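You operate a simulated robot arm through the tools that you are given. There is no shell and no other tool. Be economical: measure what you need, move in short steps, check, and stop when the job is done.

The job below is to be done with a simulated robot arm. You get a single attempt, and the scene is never put back.

## Task
Make up a seal kit in the grey tray with the gold nut.
Fine: add the large seal ring from the flat tray, the long spacer and the paste tin. Set down upright: long spacer.

It is judged by the outcome, as a careful person would: the job done as asked, and still so three seconds after it is handed in. It fails if anything else is knocked over, pushed out of place, dropped, spilled or broken. Lids that push on must go on centred and level and be pressed home; caps that screw on are set level and turned clockwise until they are tight.

## Robot
A 6-joint arm with a two-finger parallel gripper on a trunk, on a base that drives. Base frame: it is fixed to the floor where the robot stands at the start and does not move with it; the origin is under the middle of the robot, x ahead of it, y to its left, z up; the surface under the hand at the start is at about z = 0.85. Readings come in m, degrees, newtons and seconds.
Its first joint turns from -166.0 to 166.0 degrees. Places, roughly: tray [0.7, -0.5, 0.9]. Payload 3.43 kg.
The tool frame sits at the grasp point between the pads (the TCP): z along the fingers, y along the line on which they close. The tips reach 0.034 m beyond it. Largest opening 0.128 m; finger width 0.024, thickness 0.012; the body of the gripper, 0.048 by 0.13 m, starts 0.096 m behind the TCP.
Orientation is that of the tool frame in the base frame, as a unit quaternion [w, x, y, z]. With the fingers straight down and closing along the base's y, the tool's x points along the base's -x, its y along +y and its z along -z.

## Interface
- The arm moves only by the tool jog_arm. Its argument "targets" is text: rows parted by semicolons, each of 7 numbers parted by spaces: the turn, a rotation vector about the tool's x, y, z in units of 5 degrees (1.0 is 5 degrees), then the shift along the tool's x, y, z in units of 25 mm (1.0 is 25 mm), then the opening, from 0 (shut) to 1 (fully open). In form: ax ay az dx dy dz grip; .... A call has 1 to 8 rows; each row shifts and turns the commanded pose from where the row before left it, along the tool's axes as they then stand. A call with a number of a shift or a turn outside -1 to 1 is refused whole. A row lasts 0.2 s, in which the tool goes at most 0.05 m and 8.6 degrees; a call with a longer step from one row to the next is refused whole, and so is a gripper value outside its range. A pose out of reach is approached as far as the arm can. The call stops where the force on the tool passes 90 N (or 10 N more than at its start, if that is more) or the arm is blocked; 0.2 s more then pass. Each finger travels about 0.153 m/s and halts on what it meets, pressing with about 20 N; the grip force reading is that of the motor and also rises with nothing between the fingers. The clock runs only during rows and for 0.2 s after the last one: add rows that do not move to give the fingers time. It gives the time, the measured TCP pose, the force on the tool (base axes), the opening and the grip force at its end, in the units of the frame above (readings bear some noise), with the torque about the TCP (base axes, N m) and any sound that the robot's microphone picked up.
- Cameras (640 x 400 px; columns grow to the right, rows downward): "scene" is now at [0.1595, 0.169, 1.2193]; the picture's right is [-0.53, -0.85, 0.00], its down [-0.32, 0.20, -0.92] and it looks along [0.78, -0.49, -0.38] (base axes); focal length 294 px, centre (320, 200). "wrist" rides on the gripper at [0.076, -0.011, -0.16] in the tool frame; the picture's right is [0.15, 0.99, 0.00], its down [-0.88, 0.13, -0.46] and it looks along [-0.45, 0.07, 0.89] (tool axes); focal length 234 px, centre (320, 200). There is no depth. A picture from a camera that has moved, and an enlarged one, comes with that camera's place and axes in the base frame and with its lens.
- grab_frame(camera): a new picture of that camera. The clock stands still meanwhile.
- drive_base(legs): drives the robot by 1 to 6 legs, each [ahead, left, turn to the left] in m, m and degrees, along the robot's own axes; the way and the turn of a leg run together, so that a leg with both is an arc; at most 1.5 m and 180 degrees a leg. The arm and the cameras ride along, it lands a little off, and it stops where it bumps. It gives what a move gives.
- aim_head(pan, tilt): turns the head with the scene camera to pan (to the left, within 143 degrees either way) and tilt (down, from -29 to 69), counted from straight ahead of the robot. It gives what a move gives.
- enlarge(camera, box): a new picture of the part [left, top, right, bottom] of that camera's present view, enlarged. The clock stands still meanwhile.
- hand_in(): hands the job in; it is judged then, once.

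Go step by step. Nothing tells you exact positions but the pictures and the camera data: compare them with the known pose of the tool, close in by small moves and look again before you grip or let go. The budget is 120 turns and 82 pictures, counting those below and the enlarged ones. Unless the task says otherwise, let go and move clear before handing in, and close with one line.

The tools are called after "Request:" by a JSON object that holds its "name" and its "arguments". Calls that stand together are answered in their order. jog_arm: Moves the arm, as the interface text tells. Its arguments: {"type":"object","properties":{"targets":{"type":"string"}},"required":["targets"]} The other tools are called the same way: drive_base (legs) drives the base; aim_head (pan, tilt) turns the head that bears the scene camera; grab_frame (camera) takes a picture; enlarge (camera, box) takes an enlarged picture of a part of a camera's view; hand_in () hands the job in.

At the start:

```text
t: 0.0
tool_pos: [0.7711, -0.1627, 1.0942]
orientation: [0.0, 0.0, 1.0, 0.0]
ft_force: [-0.2, -0.2, -0.1]
ft_torque: [-0.03, -0.01, 0.02]
opening: 0.1281
grip_force: 0.1
robot x, y, heading: [-0.0016, 0.0024, 0.3]
head pan, tilt: [-32.2, 22.5]
```

scene: 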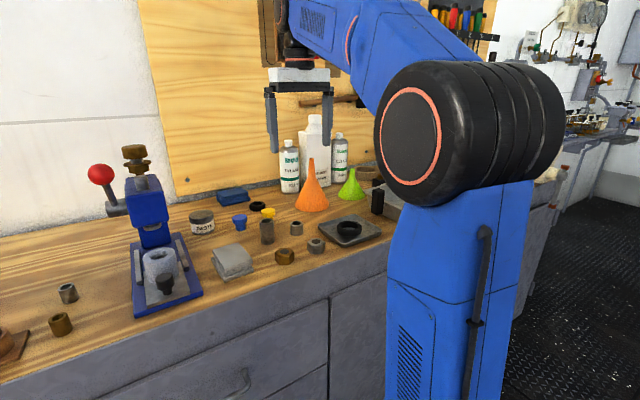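
wrist: 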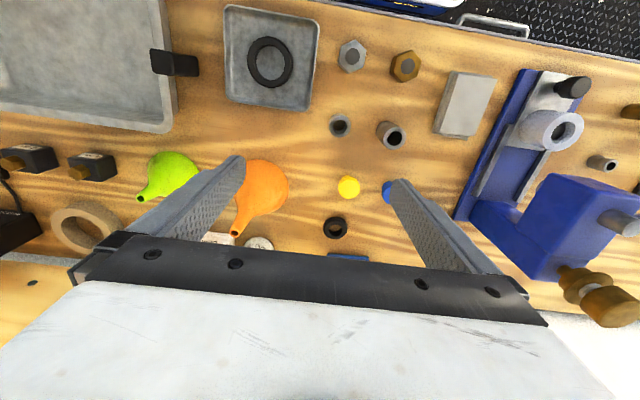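

The bench carries many items: a flat tray with a black ring, tins, spacers and nuts, with a larger grey tray further to the right. I'll look at these more closely.

Request:
{"name": "enlarge", "arguments": {"camera": "scene", "box": [160, 120, 400, 290]}}

Request:
{"name": "enlarge", "arguments": {"camera": "wrist", "box": [0, 0, 480, 280]}}

Request:
{"name": "aim_head", "arguments": {"pan": -60, "tilt": 35}}

Request:
{"name": "grab_frame", "arguments": {"camera": "scene"}}

```text
2.35 times, centred on (280, 205) of scene
camera zoom: at [0.1595, 0.169, 1.2193], right [-0.53, -0.85, 0.0], down [-0.32, 0.2, -0.92], along [0.78, -0.49, -0.38], focal length 691 px, centre (414, 188)
```

zoom: 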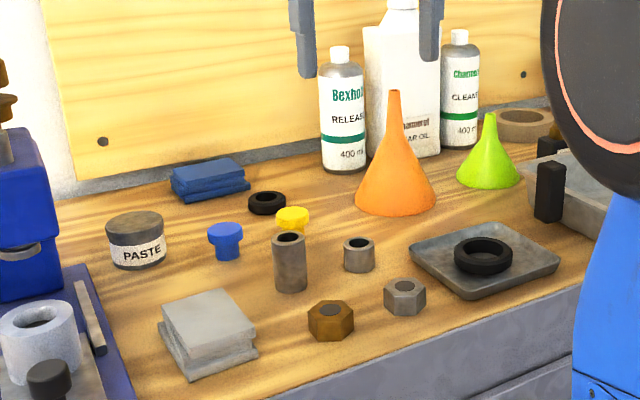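

```text
1.33 times, centred on (240, 140) of wrist
camera zoom: at [0.6956, -0.1742, 1.2538], right [-0.15, 0.99, 0.0], down [0.88, 0.13, 0.46], along [0.45, 0.07, -0.89], focal length 312 px, centre (427, 280)
```

zoom: 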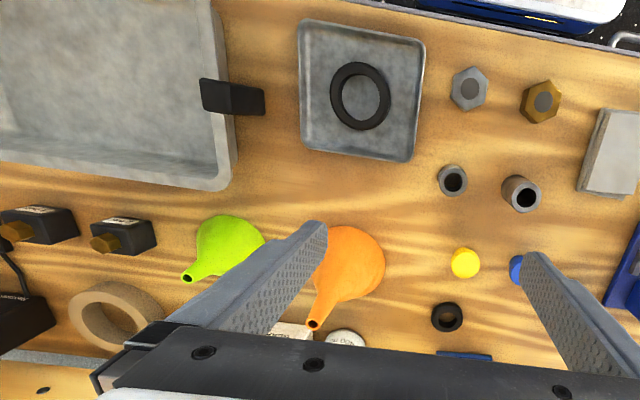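

```text
t: 0.9
tool_pos: [0.7702, -0.1636, 1.0947]
orientation: [0.0, 0.0, 1.0, 0.0]
ft_force: [-0.9, -0.7, 0.4]
ft_torque: [0.01, -0.01, 0.01]
opening: 0.1279
grip_force: 0.1
robot x, y, heading: [0.0018, 0.0014, -0.0]
head pan, tilt: [-60.0, 35.0]
```

```text
77 pictures are left
camera scene: at [0.1251, 0.1421, 1.1996], right [-0.87, -0.5, 0.0], down [-0.29, 0.5, -0.82], along [0.41, -0.71, -0.57], focal length 294 px, centre (320, 200)
```

scene: 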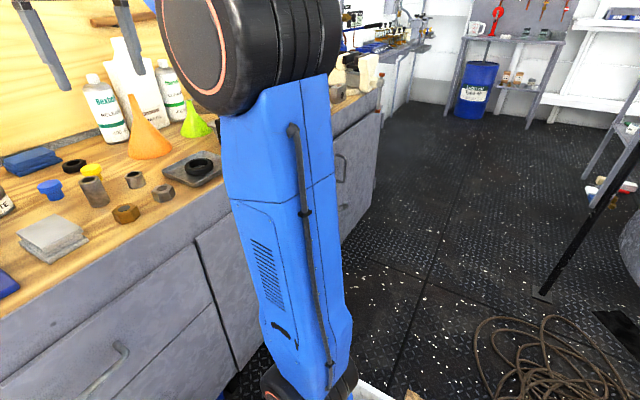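

The gold nut, the long and short spacers, the grey nut and the flat tray with its large ring are in view near x 0.66–0.75. The paste tin is near (0.92, 0.06). I'll move the hand right, high up, to look into the grey tray.

Request:
{"name": "jog_arm", "arguments": {"targets": "0 0 0 0 -1 -0.3 1;0 0 0 0 -1 -0.3 1;0 0 0 0 -1 0 1;0 0 0 0 -1 0 1;0 0 0 0 -1 0 1;0 0 0 0 -1 0 1;0 0 0 0 -1 0 1;0 0 0 0 -1 0 1"}}

Request:
{"name": "grab_frame", "arguments": {"camera": "wrist"}}

Request:
{"name": "aim_head", "arguments": {"pan": -15, "tilt": 30}}

Request:
{"name": "grab_frame", "arguments": {"camera": "scene"}}

```text
t: 2.7
tool_pos: [0.771, -0.3628, 1.1098]
orientation: [0.0, 0.0, 1.0, -0.001]
ft_force: [-1.3, -0.2, 0.6]
ft_torque: [-0.05, -0.05, -0.01]
opening: 0.1281
grip_force: 0.0
robot x, y, heading: [0.0001, -0.0012, 0.0]
head pan, tilt: [-60.0, 35.0]
```

```text
76 pictures are left
camera wrist: at [0.6954, -0.3734, 1.2684], right [-0.15, 0.99, 0.0], down [0.88, 0.13, 0.46], along [0.45, 0.07, -0.89], focal length 234 px, centre (320, 200)
```

wrist: 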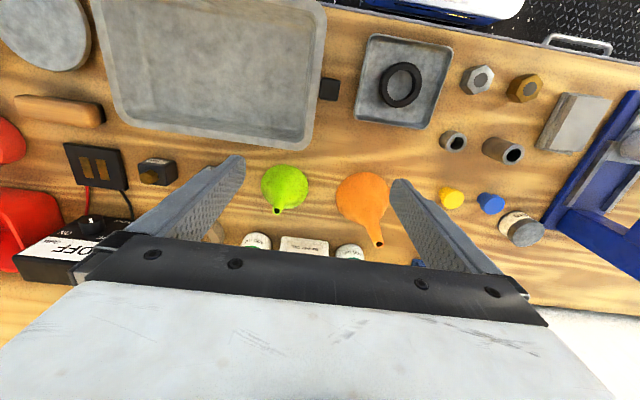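

```text
t: 3.8
tool_pos: [0.7711, -0.3615, 1.1084]
orientation: [0.0, 0.0, 1.0, 0.0]
ft_force: [-0.1, 0.2, 0.3]
ft_torque: [-0.01, 0.01, 0.01]
opening: 0.128
grip_force: 0.0
robot x, y, heading: [0.0023, -0.0021, -0.0]
head pan, tilt: [-15.0, 30.0]
```

```text
75 pictures are left
camera scene: at [0.1684, 0.1948, 1.2073], right [-0.26, -0.97, 0.0], down [-0.48, 0.13, -0.87], along [0.84, -0.22, -0.5], focal length 294 px, centre (320, 200)
```

scene: 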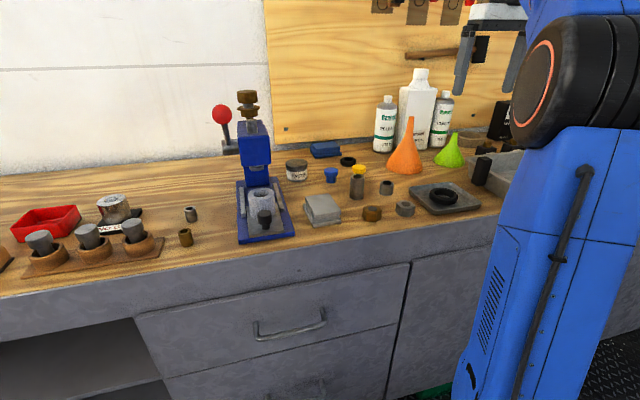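

The grey tray is empty, so the gold nut is part of the kit. I'll check the left side of the bench for lookalikes.

Request:
{"name": "enlarge", "arguments": {"camera": "scene", "box": [0, 140, 330, 300]}}

Request:
{"name": "enlarge", "arguments": {"camera": "wrist", "box": [320, 20, 640, 260]}}

Request:
{"name": "enlarge", "arguments": {"camera": "wrist", "box": [60, 0, 360, 220]}}

```text
1.94 times, centred on (165, 220) of scene
camera zoom: at [0.1684, 0.1948, 1.2073], right [-0.26, -0.97, 0.0], down [-0.48, 0.13, -0.87], along [0.84, -0.22, -0.5], focal length 570 px, centre (621, 161)
```

zoom: 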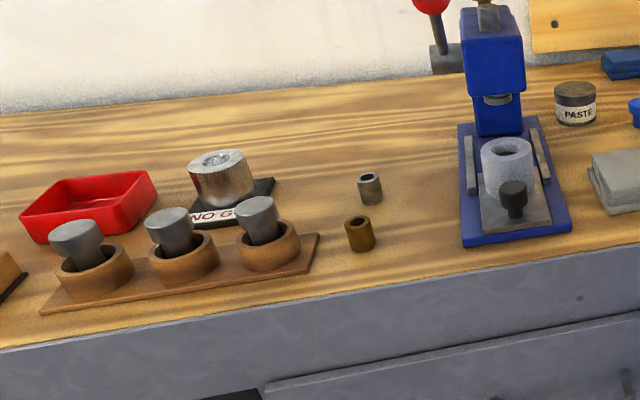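

```text
1.67 times, centred on (480, 140) of wrist
camera zoom: at [0.6954, -0.3734, 1.2682], right [-0.15, 0.99, 0.0], down [0.88, 0.13, 0.46], along [0.45, 0.07, -0.89], focal length 390 px, centre (53, 300)
```

zoom: 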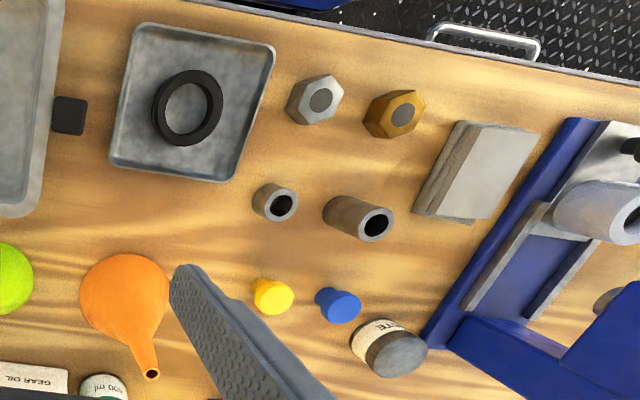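

```text
1.82 times, centred on (210, 110) of wrist
camera zoom: at [0.6954, -0.3734, 1.2682], right [-0.15, 0.99, 0.0], down [0.88, 0.13, 0.46], along [0.45, 0.07, -0.89], focal length 426 px, centre (520, 364)
```

zoom: 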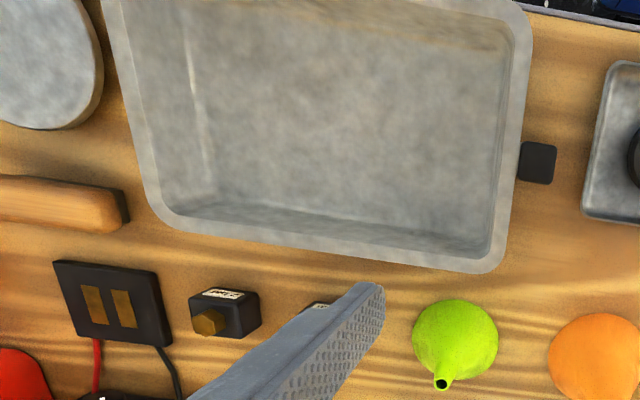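

The parts match: gold nut (0.66, −0.05), long spacer (0.75, −0.05), ring (0.68, −0.25), tin (0.92, 0.06) and the grey tray spanning x 0.61–0.79, y −0.65 to −0.38. I'll go above the nut first.

Request:
{"name": "jog_arm", "arguments": {"targets": "0 0 0 .6 1 0 1;0 0 0 .6 1 0 1;0 0 0 .6 1 0 1;0 0 0 .6 1 0 1;0 0 0 .6 1 0 1;0 0 0 .6 1 0 1;0 0 0 .6 1 0 1;0 0 0 .24 1 0 1"}}

Request:
{"name": "jog_arm", "arguments": {"targets": "0 0 0 0 1 .5 1;0 0 0 0 1 .5 1;0 0 0 0 1 .7 1;0 0 0 0 1 .7 1;0 0 0 0 .3 .7 1;0 0 0 0 0 0 1"}}

Request:
{"name": "grab_frame", "arguments": {"camera": "wrist"}}

```text
t: 5.6
tool_pos: [0.6582, -0.1616, 1.1084]
orientation: [0.0, 0.0, 1.0, 0.0]
ft_force: [-0.3, -0.3, -0.2]
ft_torque: [0.03, 0.02, -0.04]
opening: 0.1282
grip_force: 0.0
robot x, y, heading: [0.0, -0.0033, -0.1]
head pan, tilt: [-15.0, 30.0]
```

```text
t: 7.0
tool_pos: [0.6602, -0.0552, 1.0318]
orientation: [0.0, 0.0, 1.0, 0.0]
ft_force: [0.6, 0.6, -0.2]
ft_torque: [-0.02, -0.01, 0.0]
opening: 0.128
grip_force: 0.1
robot x, y, heading: [0.0004, 0.0004, -0.0]
head pan, tilt: [-15.0, 30.0]
```

```text
71 pictures are left
camera wrist: at [0.5844, -0.0659, 1.1907], right [-0.15, 0.99, 0.0], down [0.88, 0.13, 0.46], along [0.45, 0.07, -0.89], focal length 234 px, centre (320, 200)
```

wrist: 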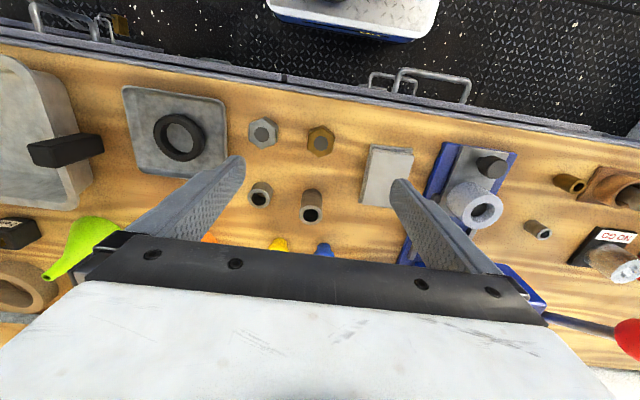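

The nut top is around (0.648, −0.055). I'll enlarge to see how the hexagon is turned.

Request:
{"name": "enlarge", "arguments": {"camera": "wrist", "box": [240, 100, 400, 225]}}

```text
3.20 times, centred on (320, 162) of wrist
camera zoom: at [0.5844, -0.0659, 1.1907], right [-0.15, 0.99, 0.0], down [0.88, 0.13, 0.46], along [0.45, 0.07, -0.89], focal length 749 px, centre (320, 320)
```

zoom: 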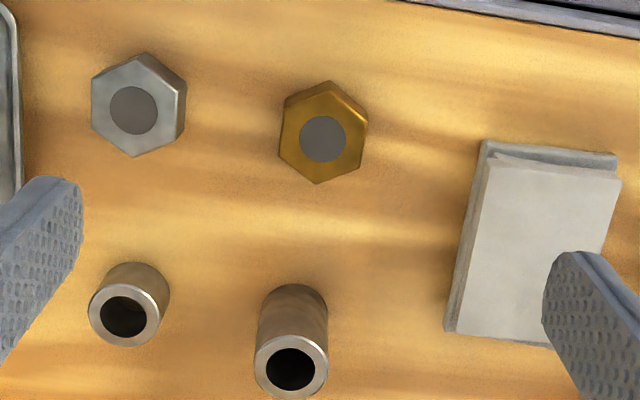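

The nut lies at (0.660, −0.052) with its flats facing y, well aligned to the gripper. I'll narrow the gripper and go down to it.

Request:
{"name": "jog_arm", "arguments": {"targets": "0 0 0 0 .12 0 .5;0 0 0 0 0 1 .5;0 0 0 0 0 1 .5;0 0 0 0 0 1 .5;0 0 0 0 0 1 .5;0 0 0 0 0 .8 .5;0 0 0 0 0 0 .5"}}

Request:
{"name": "enlarge", "arguments": {"camera": "wrist", "box": [220, 100, 420, 240]}}

```text
t: 8.6
tool_pos: [0.6594, -0.053, 0.9122]
orientation: [0.0, 0.0, 1.0, -0.001]
ft_force: [0.2, -1.4, 0.1]
ft_torque: [-0.04, -0.01, 0.03]
opening: 0.0643
grip_force: 0.0
robot x, y, heading: [-0.0001, -0.0009, -0.0]
head pan, tilt: [-15.0, 30.0]
```

```text
2.86 times, centred on (320, 170) of wrist
camera zoom: at [0.5842, -0.0637, 1.0713], right [-0.15, 0.99, 0.0], down [0.88, 0.13, 0.46], along [0.45, 0.07, -0.89], focal length 669 px, centre (320, 286)
```

zoom: 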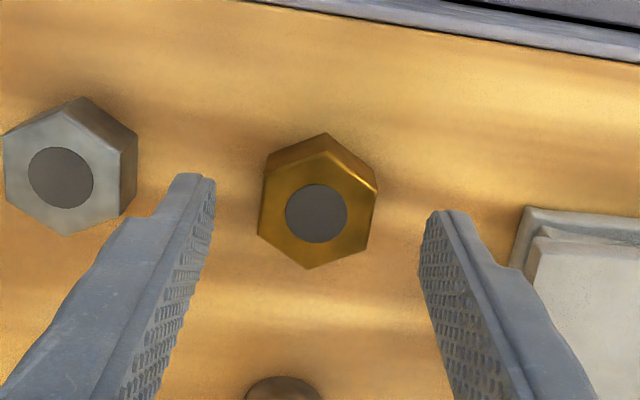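

The fingers straddle the nut with clearance. I'll go down the last 20 mm, close and lift.

Request:
{"name": "jog_arm", "arguments": {"targets": "0 0 0 0 0 .5 .5;0 0 0 0 0 .3 .5;0 0 0 0 0 0 .15;0 0 0 0 0 0 .1;0 0 0 0 0 0 .1;0 0 0 0 0 0 .1"}}

Request:
{"name": "jog_arm", "arguments": {"targets": "0 0 0 0 0 -1 .1;0 0 0 0 0 -1 .1;0 0 0 0 0 -1 .1;0 0 0 0 0 -1 .1;0 0 0 0 0 0 .1"}}

Request:
{"name": "enlarge", "arguments": {"camera": "wrist", "box": [220, 100, 420, 240]}}

```text
t: 10.0
tool_pos: [0.6582, -0.051, 0.8923]
orientation: [0.0, 0.0, 1.0, 0.0]
ft_force: [0.1, 0.5, 3.5]
ft_torque: [0.05, -0.02, -0.02]
opening: 0.0409
grip_force: 20.1
robot x, y, heading: [-0.0035, -0.0011, -0.0]
head pan, tilt: [-15.0, 30.0]
```

```text
t: 11.2
tool_pos: [0.6591, -0.0522, 0.9919]
orientation: [0.0, 0.0, 1.0, 0.0]
ft_force: [-0.2, -0.4, -0.9]
ft_torque: [0.0, 0.0, -0.04]
opening: 0.041
grip_force: 19.9
robot x, y, heading: [-0.0009, -0.0024, -0.2]
head pan, tilt: [-15.0, 30.0]
```

```text
2.86 times, centred on (320, 170) of wrist
camera zoom: at [0.5844, -0.0635, 1.1511], right [-0.15, 0.99, 0.0], down [0.88, 0.13, 0.46], along [0.45, 0.07, -0.89], focal length 669 px, centre (320, 286)
```

zoom: 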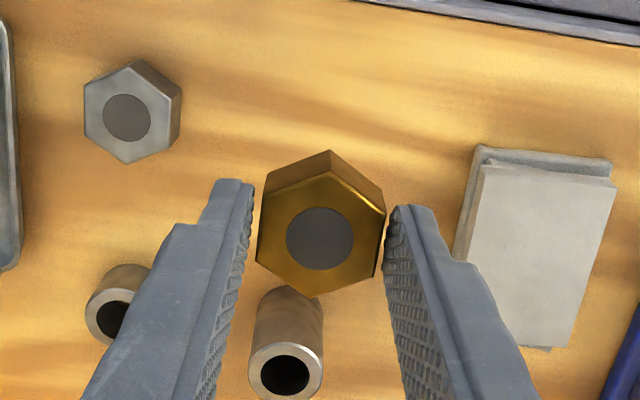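

The nut is held. I'll carry it right, over the grey tray.

Request:
{"name": "jog_arm", "arguments": {"targets": "0 0 0 0 -1 -.6 .1;0 0 0 0 -1 -.6 .1;0 0 0 0 -1 0 .1;0 0 0 0 -1 0 .1;0 0 0 0 -1 0 .1;0 0 0 0 -1 0 .1;0 0 0 0 -1 0 .1;0 0 0 0 -1 0 .1"}}

Request:
{"name": "jog_arm", "arguments": {"targets": "0 0 0 0 -1 0 .1;0 0 0 0 -1 0 .1;0 0 0 0 -1 0 .1;0 0 0 0 -1 0 .1;0 0 0 0 -1 0 .1;0 0 0 0 -1 0 .1;0 0 0 0 -1 0 .1;0 0 0 0 -.9 0 .1"}}

Request:
{"name": "grab_frame", "arguments": {"camera": "wrist"}}

Request:
{"name": "aim_head", "arguments": {"pan": -45, "tilt": 30}}

Request:
{"name": "grab_frame", "arguments": {"camera": "scene"}}

```text
t: 13.0
tool_pos: [0.6587, -0.2515, 1.0232]
orientation: [0.0, 0.0, 1.0, 0.0]
ft_force: [-0.4, -0.1, -1.1]
ft_torque: [0.0, -0.02, -0.01]
opening: 0.0412
grip_force: 19.5
robot x, y, heading: [-0.0044, -0.0005, -0.3]
head pan, tilt: [-15.0, 30.0]
```

```text
t: 14.8
tool_pos: [0.6587, -0.4497, 1.023]
orientation: [0.0, 0.0, 1.0, 0.0]
ft_force: [-0.3, 0.7, -0.8]
ft_torque: [-0.05, -0.01, 0.0]
opening: 0.0409
grip_force: 19.9
robot x, y, heading: [0.0004, 0.0002, 0.1]
head pan, tilt: [-15.0, 30.0]
```

```text
67 pictures are left
camera wrist: at [0.5842, -0.4606, 1.1816], right [-0.15, 0.99, 0.0], down [0.88, 0.13, 0.46], along [0.45, 0.07, -0.89], focal length 234 px, centre (320, 200)
```

wrist: 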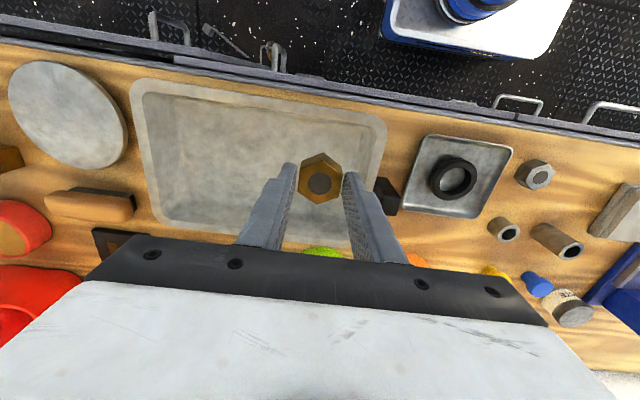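

```text
t: 15.8
tool_pos: [0.6594, -0.4497, 1.022]
orientation: [0.0, 0.0, 1.0, 0.0]
ft_force: [-0.2, -0.4, -0.5]
ft_torque: [-0.01, 0.0, 0.02]
opening: 0.0412
grip_force: 20.1
robot x, y, heading: [0.0026, 0.0005, 0.0]
head pan, tilt: [-45.0, 30.0]
```

```text
66 pictures are left
camera scene: at [0.1451, 0.1543, 1.2073], right [-0.71, -0.71, 0.0], down [-0.35, 0.35, -0.87], along [0.61, -0.61, -0.5], focal length 294 px, centre (320, 200)
```

scene: 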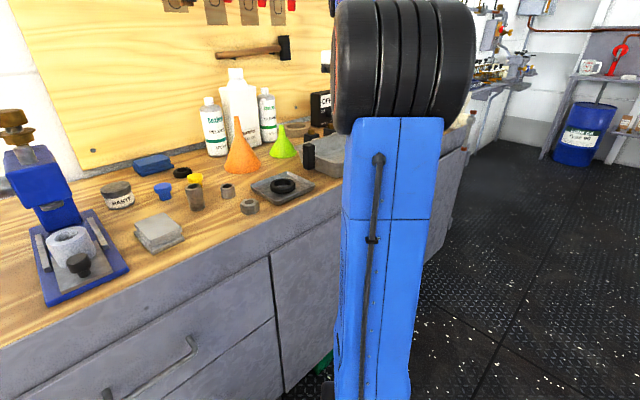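

I'll shift the nut about 13 mm further in from the near wall and lower it towards the tray floor.

Request:
{"name": "jog_arm", "arguments": {"targets": "0 0 0 -.52 -.1 1 .1;0 0 0 0 0 1 .1;0 0 0 0 0 1 .1;0 0 0 0 0 1 .1;0 0 0 0 0 .7 .1;0 0 0 0 0 0 .1"}}

Request:
{"name": "grab_frame", "arguments": {"camera": "wrist"}}

```text
t: 17.2
tool_pos: [0.6724, -0.4531, 0.9046]
orientation: [0.0, 0.0, 1.0, 0.0]
ft_force: [0.1, -0.5, -0.8]
ft_torque: [0.03, -0.01, -0.02]
opening: 0.0412
grip_force: 20.2
robot x, y, heading: [-0.0009, 0.0006, 0.0]
head pan, tilt: [-45.0, 30.0]
```

```text
65 pictures are left
camera wrist: at [0.5978, -0.4639, 1.0637], right [-0.15, 0.99, 0.0], down [0.88, 0.13, 0.46], along [0.45, 0.07, -0.89], focal length 234 px, centre (320, 200)
```

wrist: 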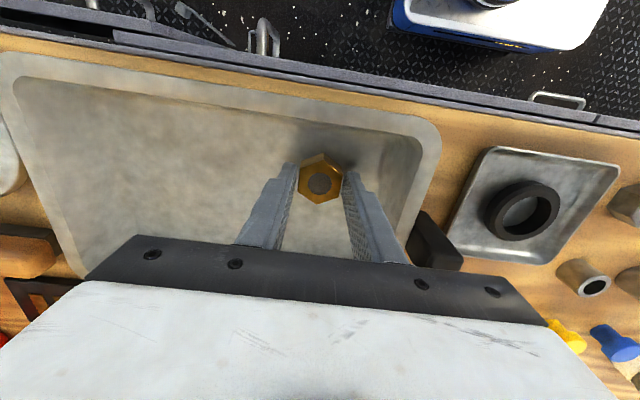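

The nut is inside the tray with clearance. I'll lower it in small steps until it touches.

Request:
{"name": "jog_arm", "arguments": {"targets": "0 0 0 0 0 .12 .1;0 0 0 0 0 .12 .1;0 0 0 0 0 .12 .1;0 0 0 0 0 0 .1"}}

```text
t: 18.2
tool_pos: [0.6735, -0.453, 0.8961]
orientation: [0.001, 0.0, 1.0, -0.001]
ft_force: [3.9, -0.6, 10.1]
ft_torque: [0.02, -0.19, 0.06]
opening: 0.041
grip_force: 20.3
robot x, y, heading: [-0.0007, -0.0026, -0.0]
head pan, tilt: [-45.0, 30.0]
```

It touches the floor, with 10 N up at z 0.896. I'll release it gently and lift.

Request:
{"name": "jog_arm", "arguments": {"targets": "0 0 0 0 0 0 .38;0 0 0 0 0 0 .42;0 0 0 0 0 0 .45;0 0 0 0 0 -.5 .45;0 0 0 0 0 -1 .45;0 0 0 0 0 -1 .45;0 0 0 0 0 -1 .45;0 0 0 0 0 -1 .45"}}

Request:
{"name": "grab_frame", "arguments": {"camera": "wrist"}}

```text
t: 20.0
tool_pos: [0.6725, -0.4532, 1.0081]
orientation: [0.0, 0.0, 1.0, 0.0]
ft_force: [-0.2, 1.0, 0.0]
ft_torque: [-0.01, -0.02, 0.01]
opening: 0.0576
grip_force: 0.1
robot x, y, heading: [0.0017, 0.003, 0.3]
head pan, tilt: [-45.0, 30.0]
```

```text
64 pictures are left
camera wrist: at [0.5978, -0.4641, 1.167], right [-0.15, 0.99, 0.0], down [0.88, 0.13, 0.46], along [0.45, 0.07, -0.89], focal length 234 px, centre (320, 200)
```

wrist: 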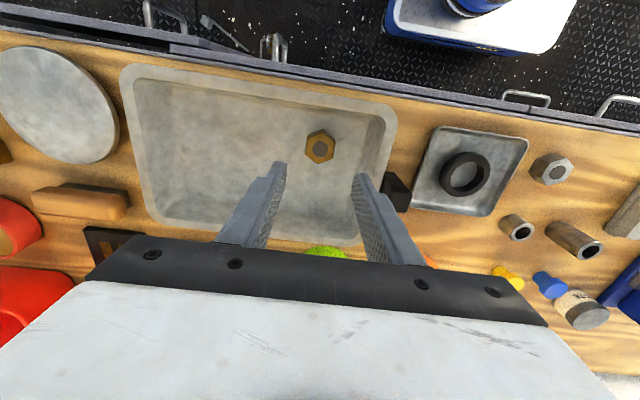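

The nut is in the tray. Next is the large ring at about (0.681, −0.251).

Request:
{"name": "jog_arm", "arguments": {"targets": "0 0 0 0 1 0 .75;0 0 0 0 1 0 .75;0 0 0 0 1 0 .75;0 0 0 0 1 0 .75;0 0 0 -.3 1 0 .75;0 0 0 0 1 0 .75;0 0 0 0 1 0 .75;0 0 0 0 1 0 .75"}}

Request:
{"name": "jog_arm", "arguments": {"targets": "0 0 0 0 0.1 0.6 .75;0 0 0 0 0 .6 .75;0 0 0 0 0 0 .75"}}

Request:
{"name": "grab_frame", "arguments": {"camera": "wrist"}}

```text
t: 21.8
tool_pos: [0.6803, -0.2525, 1.0069]
orientation: [0.001, 0.0, 1.0, 0.0]
ft_force: [0.7, 0.2, -0.1]
ft_torque: [0.02, 0.03, -0.02]
opening: 0.0957
grip_force: 0.0
robot x, y, heading: [0.0023, 0.0005, -0.2]
head pan, tilt: [-45.0, 30.0]
```

```text
t: 22.6
tool_pos: [0.6802, -0.2506, 0.9782]
orientation: [-0.001, -0.001, 1.0, 0.001]
ft_force: [0.7, 1.1, 1.1]
ft_torque: [0.01, 0.02, 0.0]
opening: 0.0959
grip_force: 0.0
robot x, y, heading: [-0.0012, -0.0008, 0.1]
head pan, tilt: [-45.0, 30.0]
```

```text
63 pictures are left
camera wrist: at [0.6048, -0.2611, 1.1371], right [-0.15, 0.99, 0.0], down [0.88, 0.13, 0.46], along [0.45, 0.07, -0.89], focal length 234 px, centre (320, 200)
```

wrist: 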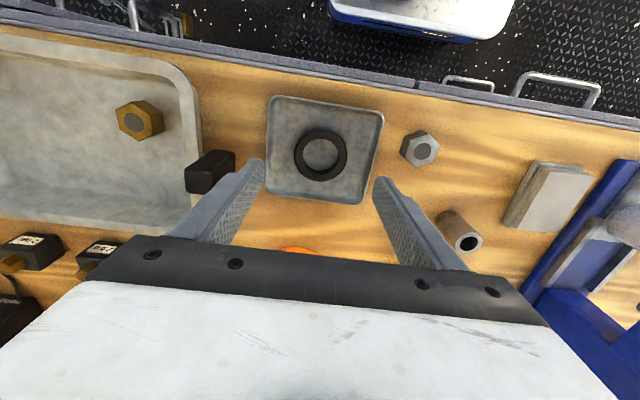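

The ring is centred under the tool. I'll narrow the opening to about 76 mm, so the fingers clear the flat tray's lip, and go lower to check.

Request:
{"name": "jog_arm", "arguments": {"targets": "0 0 0 0 0 0.8 .6;0 0 0 0 0 .8 .6;0 0 0 0 0 .4 .6;0 0 0 0 0 0 .6"}}

Request:
{"name": "enlarge", "arguments": {"camera": "wrist", "box": [220, 80, 420, 240]}}

```text
t: 23.6
tool_pos: [0.6814, -0.25, 0.9285]
orientation: [0.0, -0.001, 1.0, 0.0]
ft_force: [-0.5, -0.3, -0.4]
ft_torque: [0.01, 0.02, 0.02]
opening: 0.0768
grip_force: 0.1
robot x, y, heading: [-0.0004, -0.0012, 0.1]
head pan, tilt: [-45.0, 30.0]
```

```text
2.50 times, centred on (320, 160) of wrist
camera zoom: at [0.6053, -0.2608, 1.0877], right [-0.15, 0.99, 0.0], down [0.88, 0.13, 0.46], along [0.45, 0.07, -0.89], focal length 585 px, centre (320, 300)
```

zoom: 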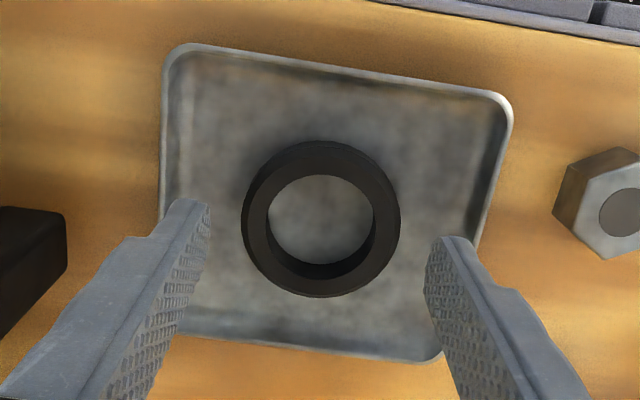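

Alignment is good. I'll narrow slightly, descend to tips at about 0.86, grip and lift.

Request:
{"name": "jog_arm", "arguments": {"targets": "0 0 0 0 0 0.5 .56;0 0 0 0 0 .5 .56;0 0 0 0 0 .35 .56;0 0 0 0 0 0 .56"}}

Request:
{"name": "enlarge", "arguments": {"camera": "wrist", "box": [220, 80, 420, 240]}}

```text
t: 24.6
tool_pos: [0.6805, -0.2494, 0.8934]
orientation: [0.0, -0.001, 1.0, 0.001]
ft_force: [-0.5, -0.8, -0.5]
ft_torque: [0.01, 0.0, 0.0]
opening: 0.0716
grip_force: 0.0
robot x, y, heading: [0.0032, 0.0009, 0.2]
head pan, tilt: [-45.0, 30.0]
```

```text
2.50 times, centred on (320, 160) of wrist
camera zoom: at [0.6049, -0.2611, 1.0532], right [-0.15, 0.99, 0.0], down [0.88, 0.13, 0.46], along [0.45, 0.07, -0.89], focal length 585 px, centre (320, 300)
```

zoom: 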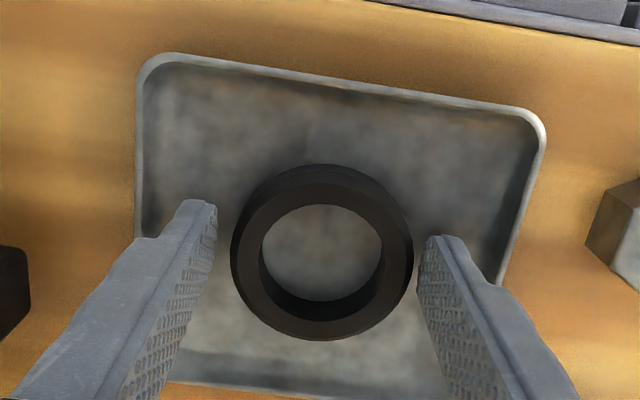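

The tips straddle the ring. Closing and lifting.

Request:
{"name": "jog_arm", "arguments": {"targets": "0 0 0 0 0 0 .4;0 0 0 0 0 0 .3;0 0 0 0 0 0 .3;0 0 0 0 0 -.5 .3;0 0 0 0 0 -1 .3;0 0 0 0 0 -1 .3;0 0 0 0 0 -1 .3;0 0 0 0 0 -1 .3"}}

Request:
{"name": "grab_frame", "arguments": {"camera": "wrist"}}

```text
t: 26.4
tool_pos: [0.6804, -0.25, 1.0065]
orientation: [0.0, 0.0, 1.0, 0.0]
ft_force: [0.4, 1.1, -1.6]
ft_torque: [0.01, 0.01, 0.01]
opening: 0.0611
grip_force: 19.8
robot x, y, heading: [-0.0019, -0.0046, -0.2]
head pan, tilt: [-45.0, 30.0]
```

```text
60 pictures are left
camera wrist: at [0.6053, -0.2611, 1.1661], right [-0.15, 0.99, 0.0], down [0.88, 0.13, 0.46], along [0.45, 0.07, -0.89], focal length 234 px, centre (320, 200)
```

wrist: 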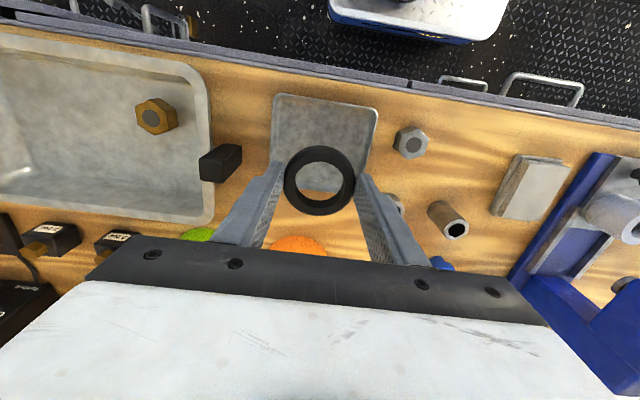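

The ring is held. I'll carry it to the far-left part of the tray, at (0.68, −0.575).

Request:
{"name": "jog_arm", "arguments": {"targets": "0 0 0 0 -1 0 .3;0 0 0 0 -1 0 .3;0 0 0 0 -1 0 .3;0 0 0 0 -1 0 .3;0 0 0 0 -1 0 .3;0 0 0 0 -1 0 .3;0 0 0 0 -1 0 .3;0 0 0 0 -1 0 .3"}}

Request:
{"name": "jog_arm", "arguments": {"targets": "0 0 0 0 -1 0 .3;0 0 0 0 -1 0 .3;0 0 0 0 -1 0 .3;0 0 0 0 -1 0 .3;0 0 0 0 -1 0 .3;0 0 0 0 0 1 .3;0 0 0 0 0 1 .3;0 0 0 0 0 1 .3"}}

Request:
{"name": "grab_frame", "arguments": {"camera": "wrist"}}

```text
t: 28.2
tool_pos: [0.68, -0.4496, 1.0064]
orientation: [0.0, -0.001, 1.0, 0.0]
ft_force: [0.5, 0.2, -0.4]
ft_torque: [0.0, -0.04, -0.01]
opening: 0.061
grip_force: 20.2
robot x, y, heading: [-0.0021, -0.0046, -0.1]
head pan, tilt: [-45.0, 30.0]
```

```text
t: 30.0
tool_pos: [0.6809, -0.5762, 0.9319]
orientation: [0.0, 0.0, 1.0, 0.0]
ft_force: [-0.2, 0.0, -0.8]
ft_torque: [-0.03, -0.01, 0.0]
opening: 0.0612
grip_force: 20.0
robot x, y, heading: [0.0007, -0.0011, -0.0]
head pan, tilt: [-45.0, 30.0]
```

```text
59 pictures are left
camera wrist: at [0.6054, -0.5867, 1.0908], right [-0.15, 0.99, 0.0], down [0.88, 0.13, 0.46], along [0.45, 0.07, -0.89], focal length 234 px, centre (320, 200)
```

wrist: 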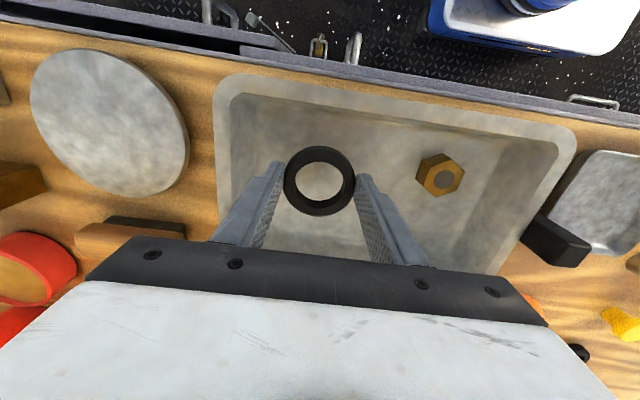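

There's clearance on both sides. I'll lower it to contact.

Request:
{"name": "jog_arm", "arguments": {"targets": "0 0 0 0 0 .7 .3;0 0 0 0 0 .5 .3;0 0 0 0 0 .15 .3;0 0 0 0 0 .1 .3;0 0 0 0 0 0 .3"}}

```text
t: 31.2
tool_pos: [0.6821, -0.574, 0.8957]
orientation: [0.0, 0.0, 1.0, 0.0]
ft_force: [0.2, -0.5, -0.2]
ft_torque: [-0.01, -0.01, 0.01]
opening: 0.0613
grip_force: 20.2
robot x, y, heading: [0.0034, 0.0028, 0.2]
head pan, tilt: [-45.0, 30.0]
```

Request:
{"name": "jog_arm", "arguments": {"targets": "0 0 0 0 0 .1 .3;0 0 0 0 0 .08 .3;0 0 0 0 0 0 .3"}}

```text
t: 32.0
tool_pos: [0.6797, -0.5751, 0.8922]
orientation: [0.002, 0.0, 1.0, 0.0]
ft_force: [5.2, -4.7, 28.9]
ft_torque: [-0.22, -0.24, -0.04]
opening: 0.0617
grip_force: 19.8
robot x, y, heading: [-0.0009, -0.0007, -0.1]
head pan, tilt: [-45.0, 30.0]
```

The ring is in firm contact with the floor. I'll release and raise.

Request:
{"name": "jog_arm", "arguments": {"targets": "0 0 0 0 0 -.05 .52;0 0 0 0 0 0 .56;0 0 0 0 0 0 .56;0 0 0 0 0 -.5 .56;0 0 0 0 0 -1 .56;0 0 0 0 0 -1 .56;0 0 0 0 0 -1 .56;0 0 0 0 0 -1 .56"}}

Request:
{"name": "grab_frame", "arguments": {"camera": "wrist"}}

```text
t: 33.8
tool_pos: [0.6806, -0.5759, 1.0045]
orientation: [0.0, 0.001, 1.0, 0.0]
ft_force: [-0.2, -0.6, 0.2]
ft_torque: [0.0, 0.0, 0.02]
opening: 0.0717
grip_force: 0.0
robot x, y, heading: [-0.0008, -0.0002, 0.1]
head pan, tilt: [-45.0, 30.0]
```

```text
58 pictures are left
camera wrist: at [0.6062, -0.5865, 1.1639], right [-0.15, 0.99, 0.0], down [0.88, 0.13, 0.46], along [0.45, 0.07, -0.89], focal length 234 px, centre (320, 200)
```

wrist: 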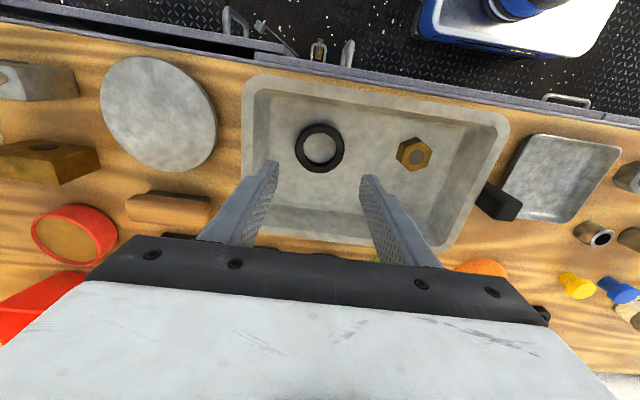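

The ring is in. Now the paste tin: I'll raise the hand and travel along the front of the bench to y ≈ 0.05.

Request:
{"name": "jog_arm", "arguments": {"targets": "0 0 0 0 1 -.4 .75;0 0 0 0 1 -.4 .75;0 0 0 0 1 -.4 .75;0 0 0 0 1 -.4 .75;0 0 0 0 1 -.4 .75;0 0 0 0 1 -.4 .75;0 0 0 0 1 -.4 .75;0 0 0 0 1 -.4 .75"}}

Request:
{"name": "jog_arm", "arguments": {"targets": "0 0 0 0 1 0 .75;0 0 0 0 1 0 .75;0 0 0 0 1 0 .75;0 0 0 0 1 0 .75;0 0 0 0 1 0 .75;0 0 0 0 1 0 .75;0 0 0 0 1 0 .75;0 0 0 0 1 0 .75"}}

Request:
{"name": "jog_arm", "arguments": {"targets": "0 0 0 -.6 1 0 .75;0 0 0 -.6 1 0 .75;0 0 0 -.6 1 0 .75;0 0 0 -.6 1 0 .75;0 0 0 -.6 1 0 .75;0 0 0 -.6 1 0 .75;0 0 0 -.6 1 0 .75;0 0 0 -.6 1 0 .75"}}

Request:
{"name": "grab_frame", "arguments": {"camera": "wrist"}}

Request:
{"name": "aim_head", "arguments": {"pan": -15, "tilt": 25}}

Request:
{"name": "grab_frame", "arguments": {"camera": "scene"}}

```text
t: 35.6
tool_pos: [0.6802, -0.3742, 1.0859]
orientation: [0.0, 0.001, 1.0, 0.0]
ft_force: [0.5, 0.1, -0.3]
ft_torque: [0.03, 0.05, -0.01]
opening: 0.0959
grip_force: 0.1
robot x, y, heading: [0.0023, 0.0008, 0.2]
head pan, tilt: [-45.0, 30.0]
```

```text
t: 37.4
tool_pos: [0.6808, -0.1757, 1.0856]
orientation: [0.0, 0.0, 1.0, 0.0]
ft_force: [0.1, -0.4, 0.3]
ft_torque: [0.0, -0.01, 0.0]
opening: 0.0959
grip_force: 0.1
robot x, y, heading: [-0.001, -0.0037, -0.1]
head pan, tilt: [-45.0, 30.0]
```

```text
t: 39.2
tool_pos: [0.801, 0.0248, 1.0854]
orientation: [-0.001, 0.0, 1.0, 0.0]
ft_force: [-0.3, -0.5, 1.0]
ft_torque: [-0.02, -0.03, 0.02]
opening: 0.0961
grip_force: 0.1
robot x, y, heading: [-0.0006, -0.0029, -0.2]
head pan, tilt: [-45.0, 30.0]
```

```text
57 pictures are left
camera wrist: at [0.7256, 0.0134, 1.2444], right [-0.15, 0.99, 0.0], down [0.88, 0.13, 0.46], along [0.45, 0.07, -0.89], focal length 234 px, centre (320, 200)
```

wrist: 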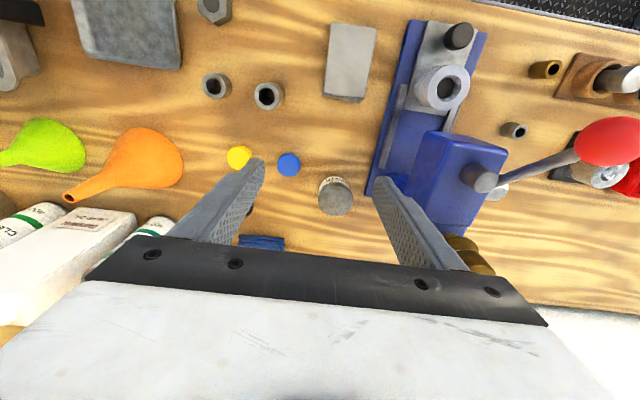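

```text
t: 40.1
tool_pos: [0.8003, 0.0239, 1.0857]
orientation: [0.0, -0.001, 1.0, 0.0]
ft_force: [-0.2, -0.6, 0.0]
ft_torque: [-0.02, 0.0, -0.01]
opening: 0.0961
grip_force: 0.0
robot x, y, heading: [0.0015, -0.0017, 0.1]
head pan, tilt: [-15.0, 25.0]
```

```text
56 pictures are left
camera scene: at [0.17, 0.1945, 1.2153], right [-0.26, -0.97, 0.0], down [-0.41, 0.11, -0.91], along [0.88, -0.24, -0.42], focal length 294 px, centre (320, 200)
```

scene: 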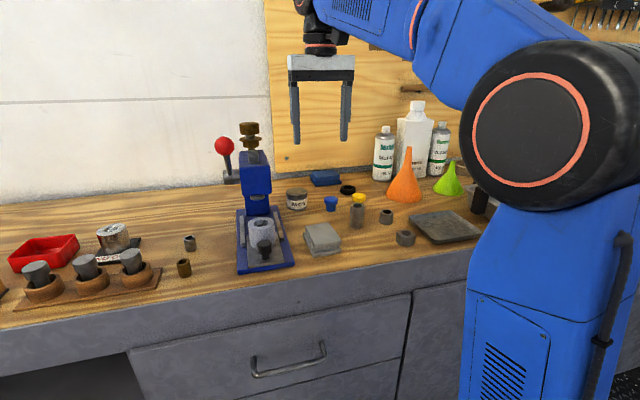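

The tin is at about (0.895, 0.067), and the press column is just left of it at y ≈ 0.13. I'll turn the gripper 90° so its body stays clear of the press, closing along x.

Request:
{"name": "jog_arm", "arguments": {"targets": "0 0 -1 0 0 0 .75;0 0 -1 0 0 0 .75;0 0 -1 0 0 0 .75;0 0 -1 0 0 0 .75;0 0 -1 0 0 0 .75;0 0 -1 0 0 0 .75;0 0 -1 0 0 0 .75;0 0 -1 0 0 0 .75"}}

Request:
{"name": "jog_arm", "arguments": {"targets": "0 0 -1 0 0 0 .75;0 0 -1 0 0 0 .75;0 0 -1 0 0 0 .75;0 0 -1 0 0 0 .75;0 0 -1 0 0 0 .75;0 0 -1 0 0 0 .75;0 0 -1 0 0 0 .75;0 0 -1 0 0 0 .75"}}

Request:
{"name": "jog_arm", "arguments": {"targets": "0 0 -1 0 0 0 .75;0 0 -1 0 0 0 .75;0 0 0 -.4 -.9 0 .75;0 0 0 -.4 -.9 0 .75;0 0 0 -.4 -.9 0 .75;0 0 0 -.4 -.9 0 .75;0 0 0 0 0 0 .75"}}

Request:
{"name": "grab_frame", "arguments": {"camera": "wrist"}}

Request:
{"name": "grab_frame", "arguments": {"camera": "scene"}}

```text
t: 41.9
tool_pos: [0.8, 0.0248, 1.086]
orientation: [0.0, -0.343, 0.939, -0.001]
ft_force: [-1.0, 0.2, -0.4]
ft_torque: [0.0, 0.0, 0.03]
opening: 0.0961
grip_force: 0.0
robot x, y, heading: [0.001, -0.0008, 0.0]
head pan, tilt: [-15.0, 25.0]
```

```text
t: 43.7
tool_pos: [0.8, 0.0248, 1.0841]
orientation: [-0.001, -0.644, 0.765, 0.0]
ft_force: [-0.1, -0.3, -0.4]
ft_torque: [-0.01, 0.01, 0.02]
opening: 0.0963
grip_force: 0.1
robot x, y, heading: [0.0003, -0.0005, -0.2]
head pan, tilt: [-15.0, 25.0]
```

```text
t: 45.3
tool_pos: [0.8903, 0.0654, 1.0856]
orientation: [0.0, 0.707, -0.707, 0.0]
ft_force: [-0.6, -0.3, -0.2]
ft_torque: [0.04, -0.01, 0.02]
opening: 0.0959
grip_force: 0.1
robot x, y, heading: [-0.0038, 0.0004, -0.2]
head pan, tilt: [-15.0, 25.0]
```

```text
55 pictures are left
camera wrist: at [0.903, -0.0105, 1.2443], right [-0.99, -0.15, 0.0], down [-0.13, 0.88, 0.46], along [-0.07, 0.45, -0.89], focal length 234 px, centre (320, 200)
```

wrist: 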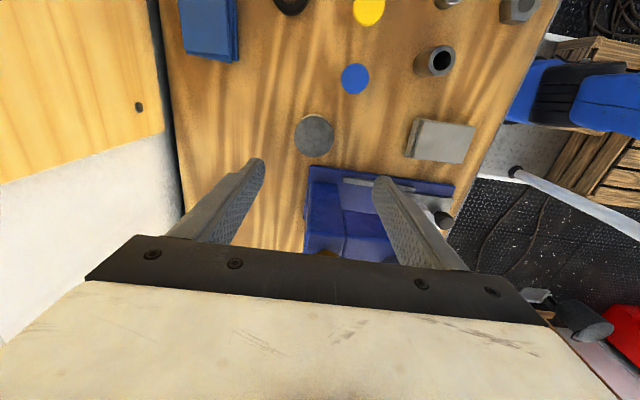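

```text
54 pictures are left
camera scene: at [0.17, 0.1945, 1.2153], right [-0.26, -0.97, 0.0], down [-0.41, 0.11, -0.91], along [0.88, -0.23, -0.42], focal length 294 px, centre (320, 200)
```

scene: 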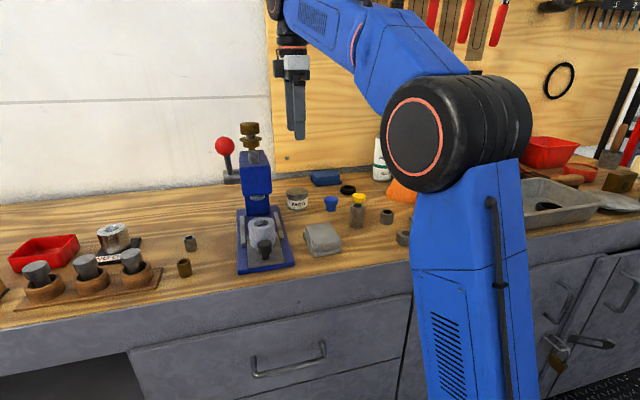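

The tin lid is at (0.900, 0.064). I'll correct by 10 mm and descend partway.

Request:
{"name": "jog_arm", "arguments": {"targets": "0 0 0 0 -.4 0 .75;0 0 0 0 0 1 .75;0 0 0 0 0 1 .75;0 0 0 0 0 1 .75;0 0 0 0 0 1 .75;0 0 0 0 0 .8 .75;0 0 0 0 0 0 .75"}}

Request:
{"name": "grab_frame", "arguments": {"camera": "wrist"}}

Request:
{"name": "enlarge", "arguments": {"camera": "scene", "box": [200, 40, 400, 260]}}

```text
t: 46.9
tool_pos: [0.9002, 0.065, 0.964]
orientation: [0.0, -0.707, 0.707, 0.0]
ft_force: [0.0, 0.1, -1.0]
ft_torque: [-0.03, 0.02, -0.02]
opening: 0.0959
grip_force: 0.0
robot x, y, heading: [-0.0003, -0.003, -0.1]
head pan, tilt: [-15.0, 25.0]
```

```text
53 pictures are left
camera wrist: at [0.9119, -0.0105, 1.1231], right [-0.99, -0.15, 0.0], down [-0.13, 0.88, 0.46], along [-0.07, 0.45, -0.89], focal length 234 px, centre (320, 200)
```

wrist: 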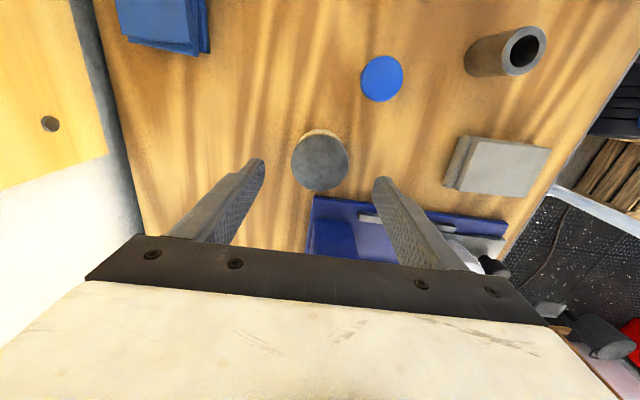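

```text
1.82 times, centred on (300, 150) of scene
camera zoom: at [0.17, 0.1945, 1.2153], right [-0.26, -0.97, 0.0], down [-0.41, 0.11, -0.91], along [0.88, -0.23, -0.42], focal length 534 px, centre (356, 291)
```

zoom: 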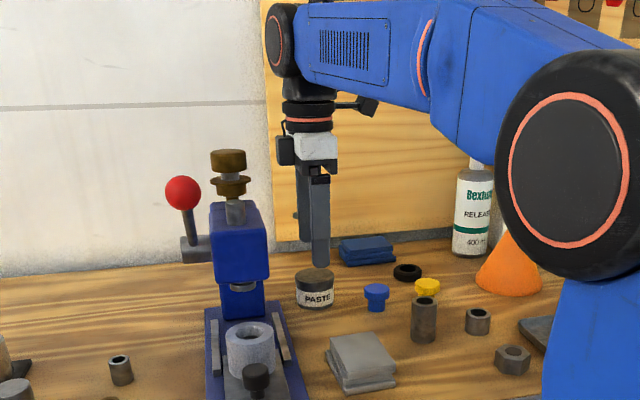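

The fingers straddle the lid squarely. I'll descend and grip the tin's body.

Request:
{"name": "jog_arm", "arguments": {"targets": "0 0 0 0 0 .9 .65;0 0 0 0 0 .9 .6;0 0 0 0 0 .6 .6;0 0 0 0 0 .15 .6;0 0 0 0 0 0 .6"}}

Request:
{"name": "enlarge", "arguments": {"camera": "wrist", "box": [200, 60, 440, 260]}}

Request:
{"name": "enlarge", "arguments": {"camera": "scene", "box": [220, 100, 360, 240]}}

```text
t: 48.1
tool_pos: [0.9, 0.0651, 0.9015]
orientation: [0.0, -0.707, 0.707, 0.001]
ft_force: [0.6, -0.1, 0.2]
ft_torque: [0.01, 0.01, -0.01]
opening: 0.0769
grip_force: 0.0
robot x, y, heading: [0.0035, -0.0005, -0.1]
head pan, tilt: [-15.0, 25.0]
```

```text
2.00 times, centred on (320, 160) of wrist
camera zoom: at [0.9121, -0.0105, 1.0598], right [-0.99, -0.15, 0.0], down [-0.13, 0.88, 0.46], along [-0.07, 0.45, -0.89], focal length 468 px, centre (320, 280)
```

zoom: 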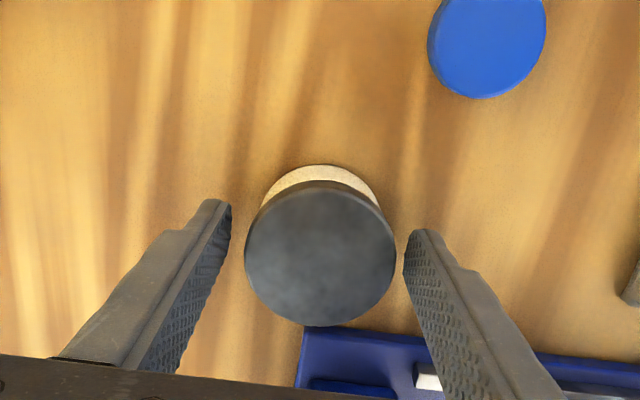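

```text
2.86 times, centred on (290, 170) of scene
camera zoom: at [0.17, 0.1945, 1.2153], right [-0.26, -0.97, 0.0], down [-0.41, 0.11, -0.91], along [0.88, -0.23, -0.42], focal length 839 px, centre (406, 286)
```

zoom: 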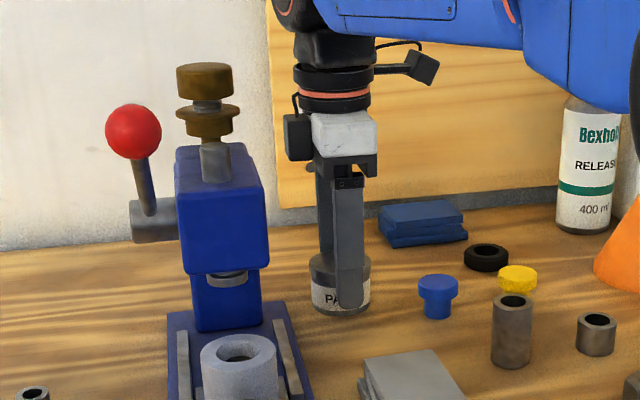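

Good. I'll lower 5 mm more, close and lift slightly.

Request:
{"name": "jog_arm", "arguments": {"targets": "0 0 0 0 0 .2 .6;0 0 0 0 0 0 .4;0 0 0 0 0 0 .3;0 0 0 0 0 0 .3;0 0 0 0 0 -.5 .3;0 0 0 0 0 -1 .3;0 0 0 0 0 0 .3"}}

Request:
{"name": "enlarge", "arguments": {"camera": "scene", "box": [220, 100, 360, 240]}}

```text
t: 49.7
tool_pos: [0.9016, 0.0648, 0.9331]
orientation: [0.001, -0.707, 0.707, 0.0]
ft_force: [-0.8, 0.3, -1.7]
ft_torque: [0.01, -0.02, 0.03]
opening: 0.0563
grip_force: 19.6
robot x, y, heading: [0.0022, 0.0014, -0.0]
head pan, tilt: [-15.0, 25.0]
```

```text
2.86 times, centred on (290, 170) of scene
camera zoom: at [0.1701, 0.1945, 1.2153], right [-0.26, -0.97, 0.0], down [-0.41, 0.11, -0.91], along [0.88, -0.23, -0.42], focal length 839 px, centre (406, 286)
```

zoom: 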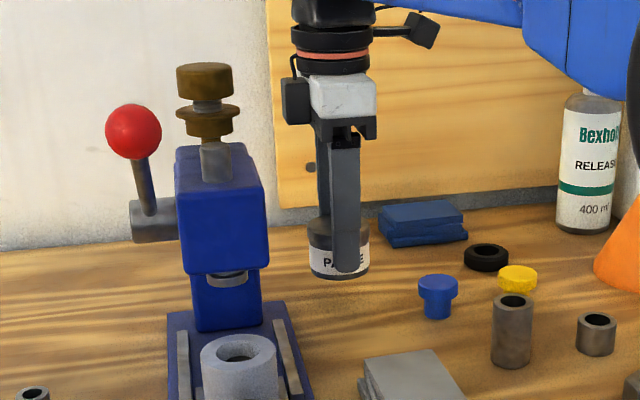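

The tin is lifted with its lid on. I'll raise it and pull it back towards the front of the bench.

Request:
{"name": "jog_arm", "arguments": {"targets": "0 0 0 0 0 -1 .3;0 0 0 0 0 -1 .3;0 0 0 0 0 -1 .3;0 0 0 0 0 -1 .3;0 0 0 0 1 -1 .3;0 0 0 0 1 0 .3;0 0 0 0 1 0 .3;0 0 0 0 1 0 .3"}}

Request:
{"name": "jog_arm", "arguments": {"targets": "0 0 0 0 1 0 .3;0 0 0 0 1 0 .3;0 0 0 0 .6 0 .3;0 0 0 1 0 0 .3;0 0 0 1 0 0 .3;0 0 0 1 0 0 .3;0 0 0 1 0 0 .3;0 0 0 1 0 0 .3"}}

Request:
{"name": "jog_arm", "arguments": {"targets": "0 0 0 1 0 0 .3;0 0 0 1 0 0 .3;0 0 0 1 0 0 .3;0 0 0 1 0 0 .3;0 0 0 1 0 0 .3;0 0 0 1 0 0 .3;0 0 0 1 0 0 .3;0 0 0 1 0 0 .3"}}

Request:
{"name": "jog_arm", "arguments": {"targets": "0 0 0 1 0 0 .3;0 0 0 1 0 0 .3;0 0 0 1 0 0 .3;0 0 0 1 0 0 .3;0 0 0 1 0 0 .3;0 0 0 1 0 0 .3;0 0 0 1 0 0 .3;0 0 0 1 0 0 .3"}}

Request:
{"name": "grab_frame", "arguments": {"camera": "wrist"}}

```text
t: 51.5
tool_pos: [0.8006, 0.0646, 1.0586]
orientation: [-0.001, -0.707, 0.707, 0.001]
ft_force: [-0.3, 0.4, -1.1]
ft_torque: [-0.01, 0.01, -0.01]
opening: 0.0559
grip_force: 19.9
robot x, y, heading: [-0.001, 0.0061, 0.3]
head pan, tilt: [-15.0, 25.0]
```

```text
t: 53.3
tool_pos: [0.7341, -0.0603, 1.0583]
orientation: [0.0, -0.707, 0.707, -0.001]
ft_force: [1.1, -0.5, -1.3]
ft_torque: [-0.02, 0.01, 0.0]
opening: 0.0562
grip_force: 20.4
robot x, y, heading: [-0.0012, 0.0009, -0.1]
head pan, tilt: [-15.0, 25.0]
```

```text
t: 55.1
tool_pos: [0.7358, -0.261, 1.0574]
orientation: [0.0, 0.707, -0.707, 0.0]
ft_force: [0.0, 0.5, -1.2]
ft_torque: [-0.05, -0.02, 0.0]
opening: 0.0562
grip_force: 19.8
robot x, y, heading: [0.0005, 0.0016, 0.0]
head pan, tilt: [-15.0, 25.0]
```

```text
t: 56.9
tool_pos: [0.7348, -0.4607, 1.0595]
orientation: [0.0, 0.707, -0.707, 0.0]
ft_force: [-1.2, 0.1, -1.3]
ft_torque: [-0.06, 0.01, -0.01]
opening: 0.0562
grip_force: 20.0
robot x, y, heading: [-0.0007, -0.0005, 0.2]
head pan, tilt: [-15.0, 25.0]
```

```text
48 pictures are left
camera wrist: at [0.7466, -0.5353, 1.2184], right [-0.99, -0.15, 0.0], down [-0.13, 0.88, 0.46], along [-0.07, 0.45, -0.89], focal length 234 px, centre (320, 200)
```

wrist: 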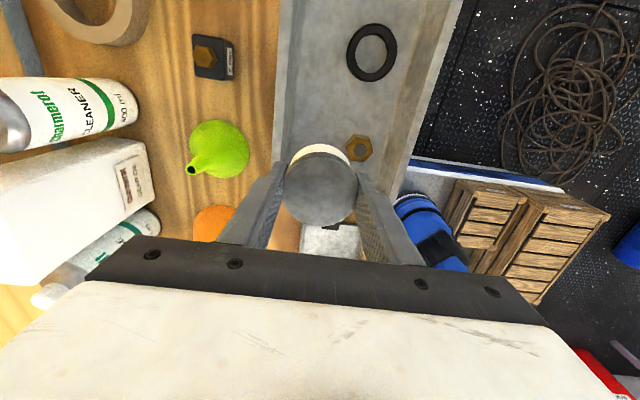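

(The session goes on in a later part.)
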